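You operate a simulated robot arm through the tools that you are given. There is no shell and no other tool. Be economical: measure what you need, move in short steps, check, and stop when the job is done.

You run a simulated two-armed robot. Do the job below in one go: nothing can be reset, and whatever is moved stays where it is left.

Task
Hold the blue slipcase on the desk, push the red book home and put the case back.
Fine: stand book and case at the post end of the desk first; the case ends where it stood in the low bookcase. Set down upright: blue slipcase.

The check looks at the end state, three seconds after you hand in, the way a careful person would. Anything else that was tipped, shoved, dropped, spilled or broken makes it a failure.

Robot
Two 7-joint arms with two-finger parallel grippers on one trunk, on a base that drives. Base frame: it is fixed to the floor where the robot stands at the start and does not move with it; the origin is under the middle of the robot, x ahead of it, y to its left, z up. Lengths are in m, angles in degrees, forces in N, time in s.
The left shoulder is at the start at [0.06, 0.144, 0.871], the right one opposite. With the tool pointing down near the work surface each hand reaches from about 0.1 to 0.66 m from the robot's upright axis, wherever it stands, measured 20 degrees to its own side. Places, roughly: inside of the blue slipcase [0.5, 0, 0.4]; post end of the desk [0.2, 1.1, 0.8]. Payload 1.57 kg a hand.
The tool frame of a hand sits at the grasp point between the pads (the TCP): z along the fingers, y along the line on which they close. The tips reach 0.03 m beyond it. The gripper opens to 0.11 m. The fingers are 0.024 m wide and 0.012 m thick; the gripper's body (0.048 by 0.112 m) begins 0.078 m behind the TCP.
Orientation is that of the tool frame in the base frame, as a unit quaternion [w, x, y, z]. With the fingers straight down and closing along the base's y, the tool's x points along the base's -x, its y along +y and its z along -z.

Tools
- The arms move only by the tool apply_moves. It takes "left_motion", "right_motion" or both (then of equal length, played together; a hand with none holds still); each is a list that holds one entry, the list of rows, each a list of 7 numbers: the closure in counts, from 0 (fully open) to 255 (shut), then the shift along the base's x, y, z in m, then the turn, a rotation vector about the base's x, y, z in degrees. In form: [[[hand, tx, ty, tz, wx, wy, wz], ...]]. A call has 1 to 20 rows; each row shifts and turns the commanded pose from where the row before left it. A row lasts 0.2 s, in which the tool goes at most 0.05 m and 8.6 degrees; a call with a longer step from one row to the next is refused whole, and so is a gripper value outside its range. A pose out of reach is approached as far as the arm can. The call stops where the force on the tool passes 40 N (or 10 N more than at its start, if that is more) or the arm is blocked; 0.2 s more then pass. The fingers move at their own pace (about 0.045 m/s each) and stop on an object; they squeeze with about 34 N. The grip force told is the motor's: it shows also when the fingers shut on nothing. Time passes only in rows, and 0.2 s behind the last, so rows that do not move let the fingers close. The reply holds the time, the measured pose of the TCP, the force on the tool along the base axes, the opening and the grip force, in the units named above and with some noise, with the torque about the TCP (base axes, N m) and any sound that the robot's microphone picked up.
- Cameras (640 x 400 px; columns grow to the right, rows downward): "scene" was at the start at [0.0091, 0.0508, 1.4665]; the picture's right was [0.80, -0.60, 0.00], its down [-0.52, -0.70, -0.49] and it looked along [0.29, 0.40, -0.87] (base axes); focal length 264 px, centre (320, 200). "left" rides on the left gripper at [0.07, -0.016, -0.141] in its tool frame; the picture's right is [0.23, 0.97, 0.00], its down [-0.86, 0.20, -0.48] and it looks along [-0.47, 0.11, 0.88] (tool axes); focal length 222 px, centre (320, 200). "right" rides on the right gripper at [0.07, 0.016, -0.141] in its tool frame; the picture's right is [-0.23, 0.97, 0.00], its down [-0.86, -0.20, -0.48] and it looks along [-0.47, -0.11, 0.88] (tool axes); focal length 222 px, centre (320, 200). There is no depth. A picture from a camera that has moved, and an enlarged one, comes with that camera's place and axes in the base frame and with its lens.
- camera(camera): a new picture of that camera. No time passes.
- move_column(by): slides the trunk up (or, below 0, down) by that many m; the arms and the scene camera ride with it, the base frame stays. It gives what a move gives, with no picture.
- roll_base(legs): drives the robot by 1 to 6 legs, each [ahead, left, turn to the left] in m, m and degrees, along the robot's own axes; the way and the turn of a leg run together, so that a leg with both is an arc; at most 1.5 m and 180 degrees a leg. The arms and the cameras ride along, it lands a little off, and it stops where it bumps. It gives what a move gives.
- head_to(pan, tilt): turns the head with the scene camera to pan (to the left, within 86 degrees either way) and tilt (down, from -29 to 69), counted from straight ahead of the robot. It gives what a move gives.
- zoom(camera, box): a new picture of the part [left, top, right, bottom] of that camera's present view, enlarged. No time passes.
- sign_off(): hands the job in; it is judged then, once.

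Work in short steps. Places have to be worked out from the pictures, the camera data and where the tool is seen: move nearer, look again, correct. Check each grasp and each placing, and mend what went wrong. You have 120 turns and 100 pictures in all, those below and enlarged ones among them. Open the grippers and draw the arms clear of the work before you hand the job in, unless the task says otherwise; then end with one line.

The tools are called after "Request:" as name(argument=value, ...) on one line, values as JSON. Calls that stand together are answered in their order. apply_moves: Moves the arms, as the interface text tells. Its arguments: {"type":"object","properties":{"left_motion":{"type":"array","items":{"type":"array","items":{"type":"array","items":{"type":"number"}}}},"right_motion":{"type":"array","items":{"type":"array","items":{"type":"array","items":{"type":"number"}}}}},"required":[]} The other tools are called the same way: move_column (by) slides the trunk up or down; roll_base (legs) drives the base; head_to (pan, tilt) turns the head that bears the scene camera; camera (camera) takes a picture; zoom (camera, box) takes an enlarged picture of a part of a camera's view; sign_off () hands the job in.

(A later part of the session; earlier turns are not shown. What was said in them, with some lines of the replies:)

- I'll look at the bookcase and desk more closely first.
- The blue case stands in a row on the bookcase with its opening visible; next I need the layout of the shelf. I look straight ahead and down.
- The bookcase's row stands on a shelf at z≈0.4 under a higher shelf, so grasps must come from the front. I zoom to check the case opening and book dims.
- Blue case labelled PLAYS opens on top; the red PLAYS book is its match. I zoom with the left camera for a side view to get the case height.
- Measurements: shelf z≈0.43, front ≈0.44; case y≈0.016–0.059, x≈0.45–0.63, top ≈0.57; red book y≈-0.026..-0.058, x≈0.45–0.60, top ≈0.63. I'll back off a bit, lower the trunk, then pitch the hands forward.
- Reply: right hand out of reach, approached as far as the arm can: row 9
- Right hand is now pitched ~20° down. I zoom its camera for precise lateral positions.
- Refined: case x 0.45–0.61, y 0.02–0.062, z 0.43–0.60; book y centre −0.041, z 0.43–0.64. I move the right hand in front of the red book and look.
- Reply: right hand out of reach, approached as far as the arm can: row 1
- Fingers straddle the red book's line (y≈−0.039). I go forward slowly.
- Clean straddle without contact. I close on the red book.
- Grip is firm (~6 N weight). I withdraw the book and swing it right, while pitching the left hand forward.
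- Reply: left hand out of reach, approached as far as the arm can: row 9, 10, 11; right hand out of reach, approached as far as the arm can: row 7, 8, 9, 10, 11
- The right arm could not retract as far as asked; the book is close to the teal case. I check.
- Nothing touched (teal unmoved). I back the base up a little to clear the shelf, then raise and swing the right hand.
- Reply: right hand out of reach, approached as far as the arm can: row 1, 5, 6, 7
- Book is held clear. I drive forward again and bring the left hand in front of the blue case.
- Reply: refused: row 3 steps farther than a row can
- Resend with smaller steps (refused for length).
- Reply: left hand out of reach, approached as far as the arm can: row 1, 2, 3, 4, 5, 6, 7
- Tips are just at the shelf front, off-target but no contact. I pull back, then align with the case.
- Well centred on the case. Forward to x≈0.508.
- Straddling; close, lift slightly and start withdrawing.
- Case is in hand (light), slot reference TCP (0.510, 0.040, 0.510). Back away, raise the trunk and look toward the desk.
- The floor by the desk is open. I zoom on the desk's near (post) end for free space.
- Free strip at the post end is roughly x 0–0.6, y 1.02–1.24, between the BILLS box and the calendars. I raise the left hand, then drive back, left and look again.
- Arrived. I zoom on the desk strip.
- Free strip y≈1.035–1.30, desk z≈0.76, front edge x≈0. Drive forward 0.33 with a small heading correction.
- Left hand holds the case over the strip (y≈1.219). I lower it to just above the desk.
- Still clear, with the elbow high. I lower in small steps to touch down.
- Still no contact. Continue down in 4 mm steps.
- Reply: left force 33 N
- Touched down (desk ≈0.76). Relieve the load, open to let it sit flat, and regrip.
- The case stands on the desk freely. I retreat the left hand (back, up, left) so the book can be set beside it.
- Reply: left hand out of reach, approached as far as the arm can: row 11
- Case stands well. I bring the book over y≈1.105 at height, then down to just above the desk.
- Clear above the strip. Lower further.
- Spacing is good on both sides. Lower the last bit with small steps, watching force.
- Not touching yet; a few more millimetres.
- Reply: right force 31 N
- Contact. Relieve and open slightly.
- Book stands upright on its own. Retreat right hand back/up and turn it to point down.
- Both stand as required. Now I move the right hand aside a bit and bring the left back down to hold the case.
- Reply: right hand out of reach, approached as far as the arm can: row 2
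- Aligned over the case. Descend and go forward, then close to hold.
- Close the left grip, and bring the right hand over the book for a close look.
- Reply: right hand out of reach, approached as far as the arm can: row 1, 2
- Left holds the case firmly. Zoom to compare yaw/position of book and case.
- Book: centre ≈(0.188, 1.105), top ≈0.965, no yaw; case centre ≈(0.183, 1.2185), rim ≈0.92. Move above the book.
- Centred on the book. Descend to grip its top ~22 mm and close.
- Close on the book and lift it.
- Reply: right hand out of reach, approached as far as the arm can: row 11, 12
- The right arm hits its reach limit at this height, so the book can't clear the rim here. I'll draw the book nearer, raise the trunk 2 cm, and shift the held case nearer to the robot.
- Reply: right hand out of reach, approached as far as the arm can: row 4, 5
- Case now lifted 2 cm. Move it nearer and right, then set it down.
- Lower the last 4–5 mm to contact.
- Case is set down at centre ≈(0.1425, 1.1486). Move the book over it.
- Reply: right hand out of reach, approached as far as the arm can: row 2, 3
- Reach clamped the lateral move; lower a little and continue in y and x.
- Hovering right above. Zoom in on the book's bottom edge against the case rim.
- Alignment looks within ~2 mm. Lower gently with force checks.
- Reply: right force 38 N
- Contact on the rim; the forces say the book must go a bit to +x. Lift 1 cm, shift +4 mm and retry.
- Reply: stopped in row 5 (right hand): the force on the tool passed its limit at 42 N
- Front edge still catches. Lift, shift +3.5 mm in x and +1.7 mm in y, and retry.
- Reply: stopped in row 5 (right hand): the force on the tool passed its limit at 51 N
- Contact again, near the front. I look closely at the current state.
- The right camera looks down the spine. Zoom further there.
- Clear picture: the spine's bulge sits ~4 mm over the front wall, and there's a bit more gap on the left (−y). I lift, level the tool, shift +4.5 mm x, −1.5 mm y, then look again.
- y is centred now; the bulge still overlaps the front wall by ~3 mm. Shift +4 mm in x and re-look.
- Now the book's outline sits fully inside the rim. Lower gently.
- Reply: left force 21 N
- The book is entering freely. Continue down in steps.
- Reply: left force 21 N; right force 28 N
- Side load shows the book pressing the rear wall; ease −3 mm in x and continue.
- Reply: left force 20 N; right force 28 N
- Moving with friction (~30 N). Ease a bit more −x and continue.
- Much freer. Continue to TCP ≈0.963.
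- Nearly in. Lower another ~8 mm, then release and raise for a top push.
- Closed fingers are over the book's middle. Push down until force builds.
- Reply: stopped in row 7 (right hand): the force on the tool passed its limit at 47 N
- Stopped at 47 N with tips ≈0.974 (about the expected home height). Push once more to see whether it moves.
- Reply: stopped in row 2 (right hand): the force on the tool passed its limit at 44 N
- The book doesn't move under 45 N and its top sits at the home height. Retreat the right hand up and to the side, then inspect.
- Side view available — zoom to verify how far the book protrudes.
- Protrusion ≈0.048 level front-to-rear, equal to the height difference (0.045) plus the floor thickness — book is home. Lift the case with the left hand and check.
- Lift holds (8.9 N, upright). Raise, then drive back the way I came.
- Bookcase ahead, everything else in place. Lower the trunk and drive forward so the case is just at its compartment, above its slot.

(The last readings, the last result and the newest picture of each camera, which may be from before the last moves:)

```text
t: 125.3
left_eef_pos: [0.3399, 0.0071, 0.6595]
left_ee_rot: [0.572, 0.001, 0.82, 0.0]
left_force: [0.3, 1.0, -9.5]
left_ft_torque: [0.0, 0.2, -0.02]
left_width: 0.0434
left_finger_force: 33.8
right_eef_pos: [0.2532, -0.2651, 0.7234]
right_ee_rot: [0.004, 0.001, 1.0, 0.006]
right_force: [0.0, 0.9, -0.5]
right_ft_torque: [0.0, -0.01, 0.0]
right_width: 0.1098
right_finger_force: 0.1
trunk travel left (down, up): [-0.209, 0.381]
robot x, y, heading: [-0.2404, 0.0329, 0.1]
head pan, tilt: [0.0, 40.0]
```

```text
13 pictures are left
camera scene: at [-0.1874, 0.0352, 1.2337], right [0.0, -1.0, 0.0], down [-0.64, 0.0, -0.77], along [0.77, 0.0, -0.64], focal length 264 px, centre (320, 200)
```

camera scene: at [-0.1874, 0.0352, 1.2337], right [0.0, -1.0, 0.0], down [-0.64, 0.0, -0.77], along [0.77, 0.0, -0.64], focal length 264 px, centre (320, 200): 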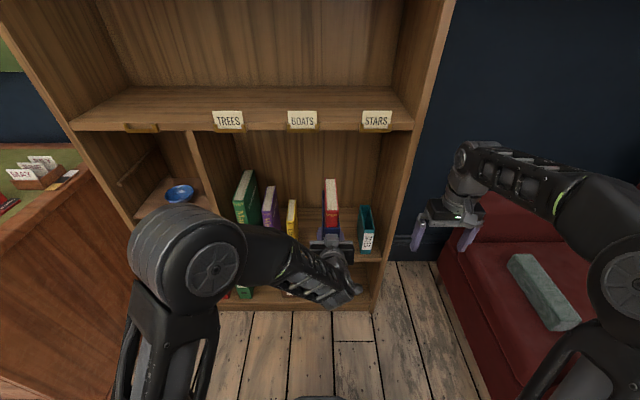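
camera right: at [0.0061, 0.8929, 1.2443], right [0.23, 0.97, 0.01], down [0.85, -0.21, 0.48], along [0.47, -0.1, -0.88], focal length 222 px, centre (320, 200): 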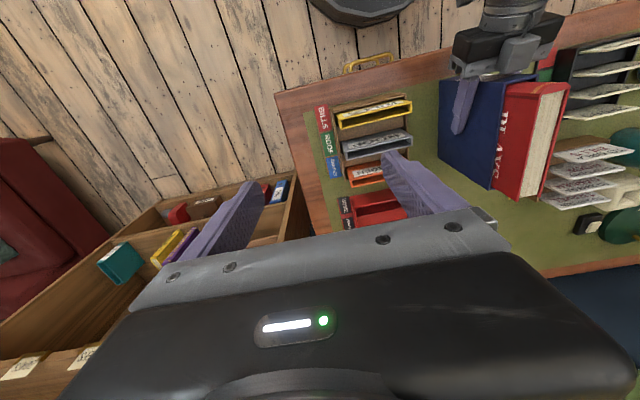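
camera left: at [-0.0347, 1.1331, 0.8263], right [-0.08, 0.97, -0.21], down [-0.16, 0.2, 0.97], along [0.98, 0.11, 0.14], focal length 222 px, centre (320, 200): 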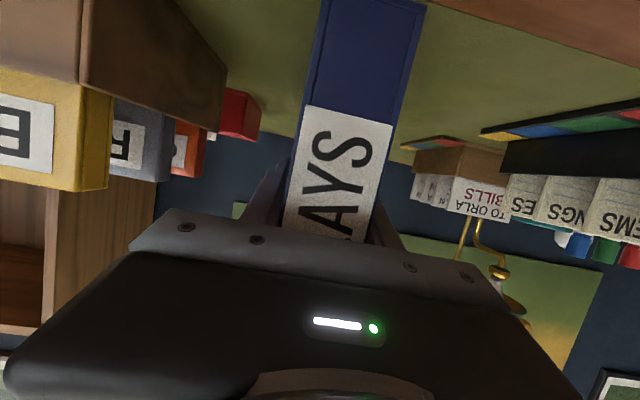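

Good. Drive 5 cm more, then shift to the slot's y and lower to just above the shelf.

Request:
roll_base(legs=[[0.045, 0, 0]])

Request:
apply_moves(left_motion=[[[255, 0, 0.016, -0.02, 0, 0, 0], [255, 0, 0.0165, -0.03, 0, 0, 0], [255, 0, 0, -0.03, 0, 0, 0], [255, 0, 0, -0.025, 0, 0, 0], [255, 0, 0, 0, 0, 0, 0]]])

Request:
zoom(camera="scene", box=[210, 150, 430, 300])

```text
t: 126.2
left_eef_pos: [0.3838, 0.0055, 0.6596]
left_ee_rot: [0.572, 0.001, 0.82, 0.0]
left_force: [-0.4, 0.2, -9.6]
left_ft_torque: [0.02, 0.2, 0.0]
left_width: 0.0436
left_finger_force: 34.0
right_eef_pos: [0.2975, -0.2653, 0.7229]
right_ee_rot: [0.003, 0.002, 1.0, 0.006]
right_force: [0.6, 0.9, -0.6]
right_ft_torque: [-0.03, 0.03, 0.03]
right_width: 0.1098
right_finger_force: 0.0
trunk travel left (down, up): [-0.209, 0.381]
robot x, y, heading: [-0.1965, 0.0387, -0.3]
head pan, tilt: [0.0, 40.0]
```

```text
t: 127.4
left_eef_pos: [0.383, 0.0389, 0.5554]
left_ee_rot: [0.572, 0.001, 0.82, 0.0]
left_force: [-0.4, 0.1, -8.6]
left_ft_torque: [-0.01, 0.2, 0.04]
left_width: 0.0436
left_finger_force: 34.1
right_eef_pos: [0.2985, -0.2653, 0.7229]
right_ee_rot: [0.004, 0.002, 1.0, 0.006]
right_force: [0.4, -0.1, -0.1]
right_ft_torque: [0.01, 0.01, -0.03]
right_width: 0.1098
right_finger_force: 0.0
trunk travel left (down, up): [-0.209, 0.381]
robot x, y, heading: [-0.2016, 0.0353, -0.4]
head pan, tilt: [0.0, 40.0]
```

```text
2.67 times, centred on (320, 225) of scene
camera zoom: at [-0.1429, 0.035, 1.2337], right [0.0, -1.0, 0.0], down [-0.64, 0.0, -0.77], along [0.77, 0.0, -0.64], focal length 705 px, centre (320, 133)
```

zoom: 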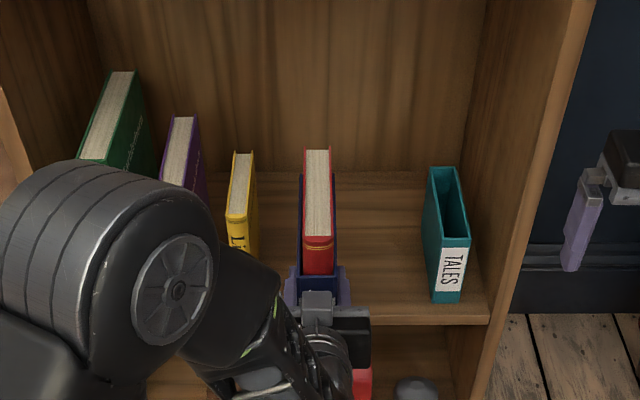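

Aligned. Advance into the slot at ~2 cm above the shelf.

Request:
apply_moves(left_motion=[[[255, 0.01, 0.001, -0.01, 0, 0, 0], [255, 0.03, 0, -0.01, 0, 0, 0], [255, 0.03, 0, 0, 0, 0, 0], [255, 0.03, 0, 0, 0, 0, 0], [255, 0.026, 0, 0, 0, 0, 0], [255, 0, 0, 0, 0, 0, 0]]])

Request:
zoom(camera="scene", box=[210, 150, 430, 300])

```text
t: 128.8
left_eef_pos: [0.507, 0.04, 0.5342]
left_ee_rot: [0.572, 0.0, 0.82, 0.001]
left_force: [0.2, 0.6, -9.0]
left_ft_torque: [0.01, 0.22, 0.0]
left_width: 0.0439
left_finger_force: 34.4
right_eef_pos: [0.2966, -0.2657, 0.7242]
right_ee_rot: [0.004, 0.002, 1.0, 0.007]
right_force: [0.0, 0.7, 1.0]
right_ft_torque: [0.01, 0.03, 0.01]
right_width: 0.11
right_finger_force: 0.0
trunk travel left (down, up): [-0.209, 0.381]
robot x, y, heading: [-0.2002, 0.0383, 0.0]
head pan, tilt: [0.0, 40.0]
```

```text
2.67 times, centred on (320, 225) of scene
camera zoom: at [-0.1428, 0.0351, 1.2337], right [0.0, -1.0, 0.0], down [-0.64, 0.0, -0.77], along [0.77, 0.0, -0.64], focal length 705 px, centre (320, 133)
```

zoom: 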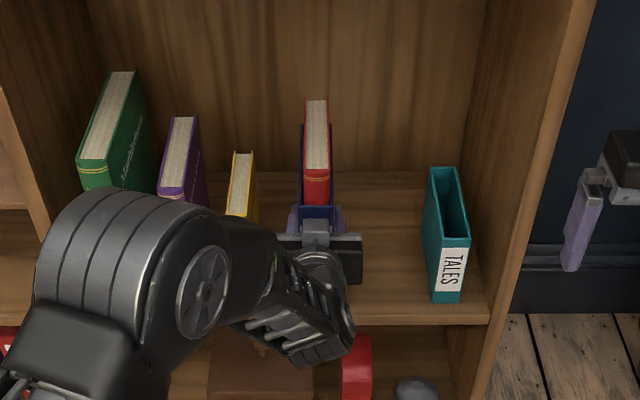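

Now in its slot. Lower to the shelf in small steps (+2 mm x).

Request:
apply_moves(left_motion=[[[255, 0.002, 0, -0.008, 0, 0, 0], [255, 0, 0, -0.006, 0, 0, 0], [255, 0, 0, -0.004, 0, 0, 0], [255, 0, 0, 0, 0, 0, 0]]])

Request:
apply_moves(left_motion=[[[255, 0, 0, -0.003, 0, 0, 0], [255, 0, 0, -0.002, 0, 0, 0], [255, 0, 0, 0, 0, 0, 0]]])

```text
t: 129.8
left_eef_pos: [0.51, 0.0394, 0.5156]
left_ee_rot: [0.572, 0.001, 0.82, 0.001]
left_force: [-0.2, -0.2, -7.7]
left_ft_torque: [0.02, 0.23, 0.01]
left_width: 0.0438
left_finger_force: 33.9
right_eef_pos: [0.2978, -0.2659, 0.7225]
right_ee_rot: [0.004, 0.003, 1.0, 0.006]
right_force: [-0.1, 0.1, 0.2]
right_ft_torque: [-0.03, 0.02, -0.01]
right_width: 0.1098
right_finger_force: 0.1
trunk travel left (down, up): [-0.209, 0.381]
robot x, y, heading: [-0.2002, 0.0394, -0.1]
head pan, tilt: [0.0, 40.0]
```

```text
t: 130.6
left_eef_pos: [0.5108, 0.0391, 0.5128]
left_ee_rot: [0.573, 0.001, 0.819, 0.0]
left_force: [-0.7, 0.5, -1.6]
left_ft_torque: [-0.13, -0.39, 0.04]
left_width: 0.044
left_finger_force: 33.4
right_eef_pos: [0.2966, -0.2659, 0.7232]
right_ee_rot: [0.003, 0.002, 1.0, 0.006]
right_force: [0.2, -0.7, 0.5]
right_ft_torque: [0.0, -0.02, -0.02]
right_width: 0.1101
right_finger_force: 0.0
trunk travel left (down, up): [-0.209, 0.381]
robot x, y, heading: [-0.2001, 0.0383, -0.1]
head pan, tilt: [0.0, 40.0]
```

Touching. One more 1.5 mm, then open and back out.

Request:
apply_moves(left_motion=[[[255, 0, 0, -0.0015, 0, 0, 0], [255, 0, 0, 0, 0, 0, 0], [80, 0, 0, 0, 0, 0, 0], [80, 0, 0, 0, 0, 0, 0], [80, 0, 0, 0, 0, 0, 0], [80, 0, 0, 0, 0, 0, 0]]])

Request:
zoom(camera="scene", box=[210, 150, 430, 300])

```text
t: 132.0
left_eef_pos: [0.5114, 0.04, 0.51]
left_ee_rot: [0.572, 0.002, 0.82, 0.0]
left_force: [-0.6, -0.2, -0.4]
left_ft_torque: [0.01, -0.01, -0.03]
left_width: 0.0753
left_finger_force: 0.1
right_eef_pos: [0.2973, -0.265, 0.7229]
right_ee_rot: [0.004, 0.001, 1.0, 0.007]
right_force: [-0.8, 0.3, 0.1]
right_ft_torque: [-0.01, 0.01, -0.02]
right_width: 0.1099
right_finger_force: 0.1
trunk travel left (down, up): [-0.209, 0.381]
robot x, y, heading: [-0.1987, 0.0368, -0.1]
head pan, tilt: [0.0, 40.0]
```

```text
2.67 times, centred on (320, 225) of scene
camera zoom: at [-0.1436, 0.035, 1.2337], right [0.0, -1.0, 0.0], down [-0.64, 0.0, -0.77], along [0.77, 0.0, -0.64], focal length 705 px, centre (320, 133)
```

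zoom: 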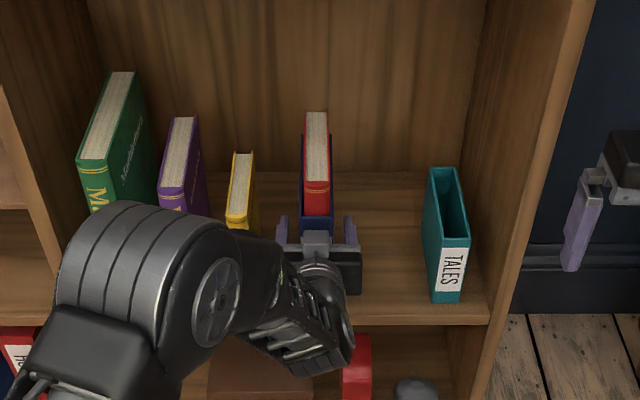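

Released and upright. Withdraw the left hand straight back, then back the base away.

Request:
apply_moves(left_motion=[[[80, -0.02, 0, 0, 0, 0, 0], [80, -0.03, 0, 0, 0, 0, 0], [80, -0.03, 0, 0, 0, 0, 0], [80, -0.03, 0, 0, 0, 0, 0], [80, -0.02, 0, 0, 0, 0, 0], [80, 0, 0, 0, 0, 0, 0]]])

Request:
roll_base(legs=[[-0.3, 0, 0]])

Request:
camera(camera="scene")

Request:
zoom(camera="scene", box=[240, 130, 400, 260])

```text
t: 133.4
left_eef_pos: [0.38, 0.0387, 0.5103]
left_ee_rot: [0.572, 0.001, 0.82, 0.0]
left_force: [-0.1, 0.1, -0.8]
left_ft_torque: [0.04, 0.01, 0.0]
left_width: 0.0756
left_finger_force: 0.1
right_eef_pos: [0.297, -0.266, 0.7239]
right_ee_rot: [0.003, 0.002, 1.0, 0.006]
right_force: [-0.2, -0.9, 0.1]
right_ft_torque: [-0.03, -0.02, 0.06]
right_width: 0.11
right_finger_force: 0.0
trunk travel left (down, up): [-0.209, 0.381]
robot x, y, heading: [-0.1964, 0.0363, -0.3]
head pan, tilt: [0.0, 40.0]
```

```text
t: 135.5
left_eef_pos: [0.084, 0.0389, 0.5105]
left_ee_rot: [0.572, 0.004, 0.82, -0.002]
left_force: [-0.3, -0.3, 0.2]
left_ft_torque: [0.0, 0.03, 0.03]
left_width: 0.0753
left_finger_force: 0.0
right_eef_pos: [-0.0003, -0.2658, 0.7224]
right_ee_rot: [0.003, 0.004, 1.0, 0.006]
right_force: [-0.1, 0.9, -0.7]
right_ft_torque: [0.02, -0.02, 0.02]
right_width: 0.1101
right_finger_force: 0.1
trunk travel left (down, up): [-0.209, 0.381]
robot x, y, heading: [-0.4952, 0.04, -0.6]
head pan, tilt: [0.0, 40.0]
```

```text
9 pictures are left
camera scene: at [-0.4406, 0.0367, 1.2337], right [-0.01, -1.0, 0.0], down [-0.64, 0.01, -0.77], along [0.77, -0.01, -0.64], focal length 264 px, centre (320, 200)
```

scene: 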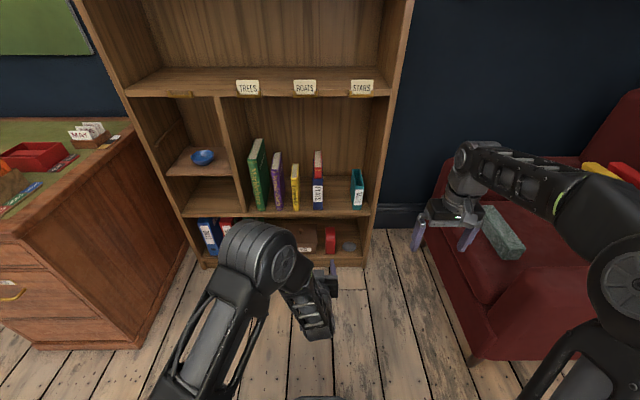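

```text
3.08 times, centred on (320, 195) of scene
camera zoom: at [-0.4406, 0.0367, 1.2337], right [-0.01, -1.0, 0.0], down [-0.64, 0.01, -0.77], along [0.77, -0.01, -0.64], focal length 814 px, centre (320, 215)
```

zoom: 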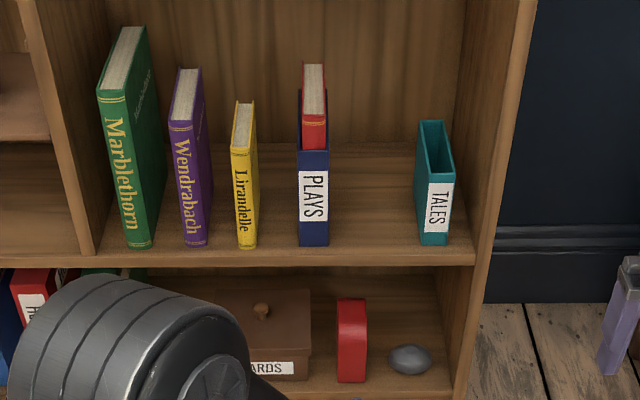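

Case with the book stands upright in its slot, in line with its neighbours, and nothing else was disturbed. Open the left gripper fully and hand in.

Request:
apply_moves(left_motion=[[[0, 0, 0, 0, 0, 0, 0], [0, 0, 0, 0, 0, 0, 0], [0, 0, 0, 0, 0, 0, 0]]])

Request:
sign_off()

```text
t: 136.3
left_eef_pos: [0.0821, 0.0369, 0.5103]
left_ee_rot: [0.573, 0.003, 0.82, -0.001]
left_force: [-0.1, 0.2, -0.2]
left_ft_torque: [0.01, -0.01, 0.01]
left_width: 0.1102
left_finger_force: 0.1
right_eef_pos: [-0.0015, -0.268, 0.7244]
right_ee_rot: [0.004, 0.004, 1.0, 0.006]
right_force: [-0.7, -0.4, 0.9]
right_ft_torque: [0.02, -0.02, 0.01]
right_width: 0.1099
right_finger_force: 0.1
trunk travel left (down, up): [-0.209, 0.381]
robot x, y, heading: [-0.4963, 0.0381, -0.6]
head pan, tilt: [0.0, 40.0]
```

```text
The job is handed in.
```

The red PLAYS book is pushed home in the blue slipcase, and the case is back upright in its place in the low bookcase. I stood both at the post end of the desk first, and saw nothing else disturbed in the pictures.
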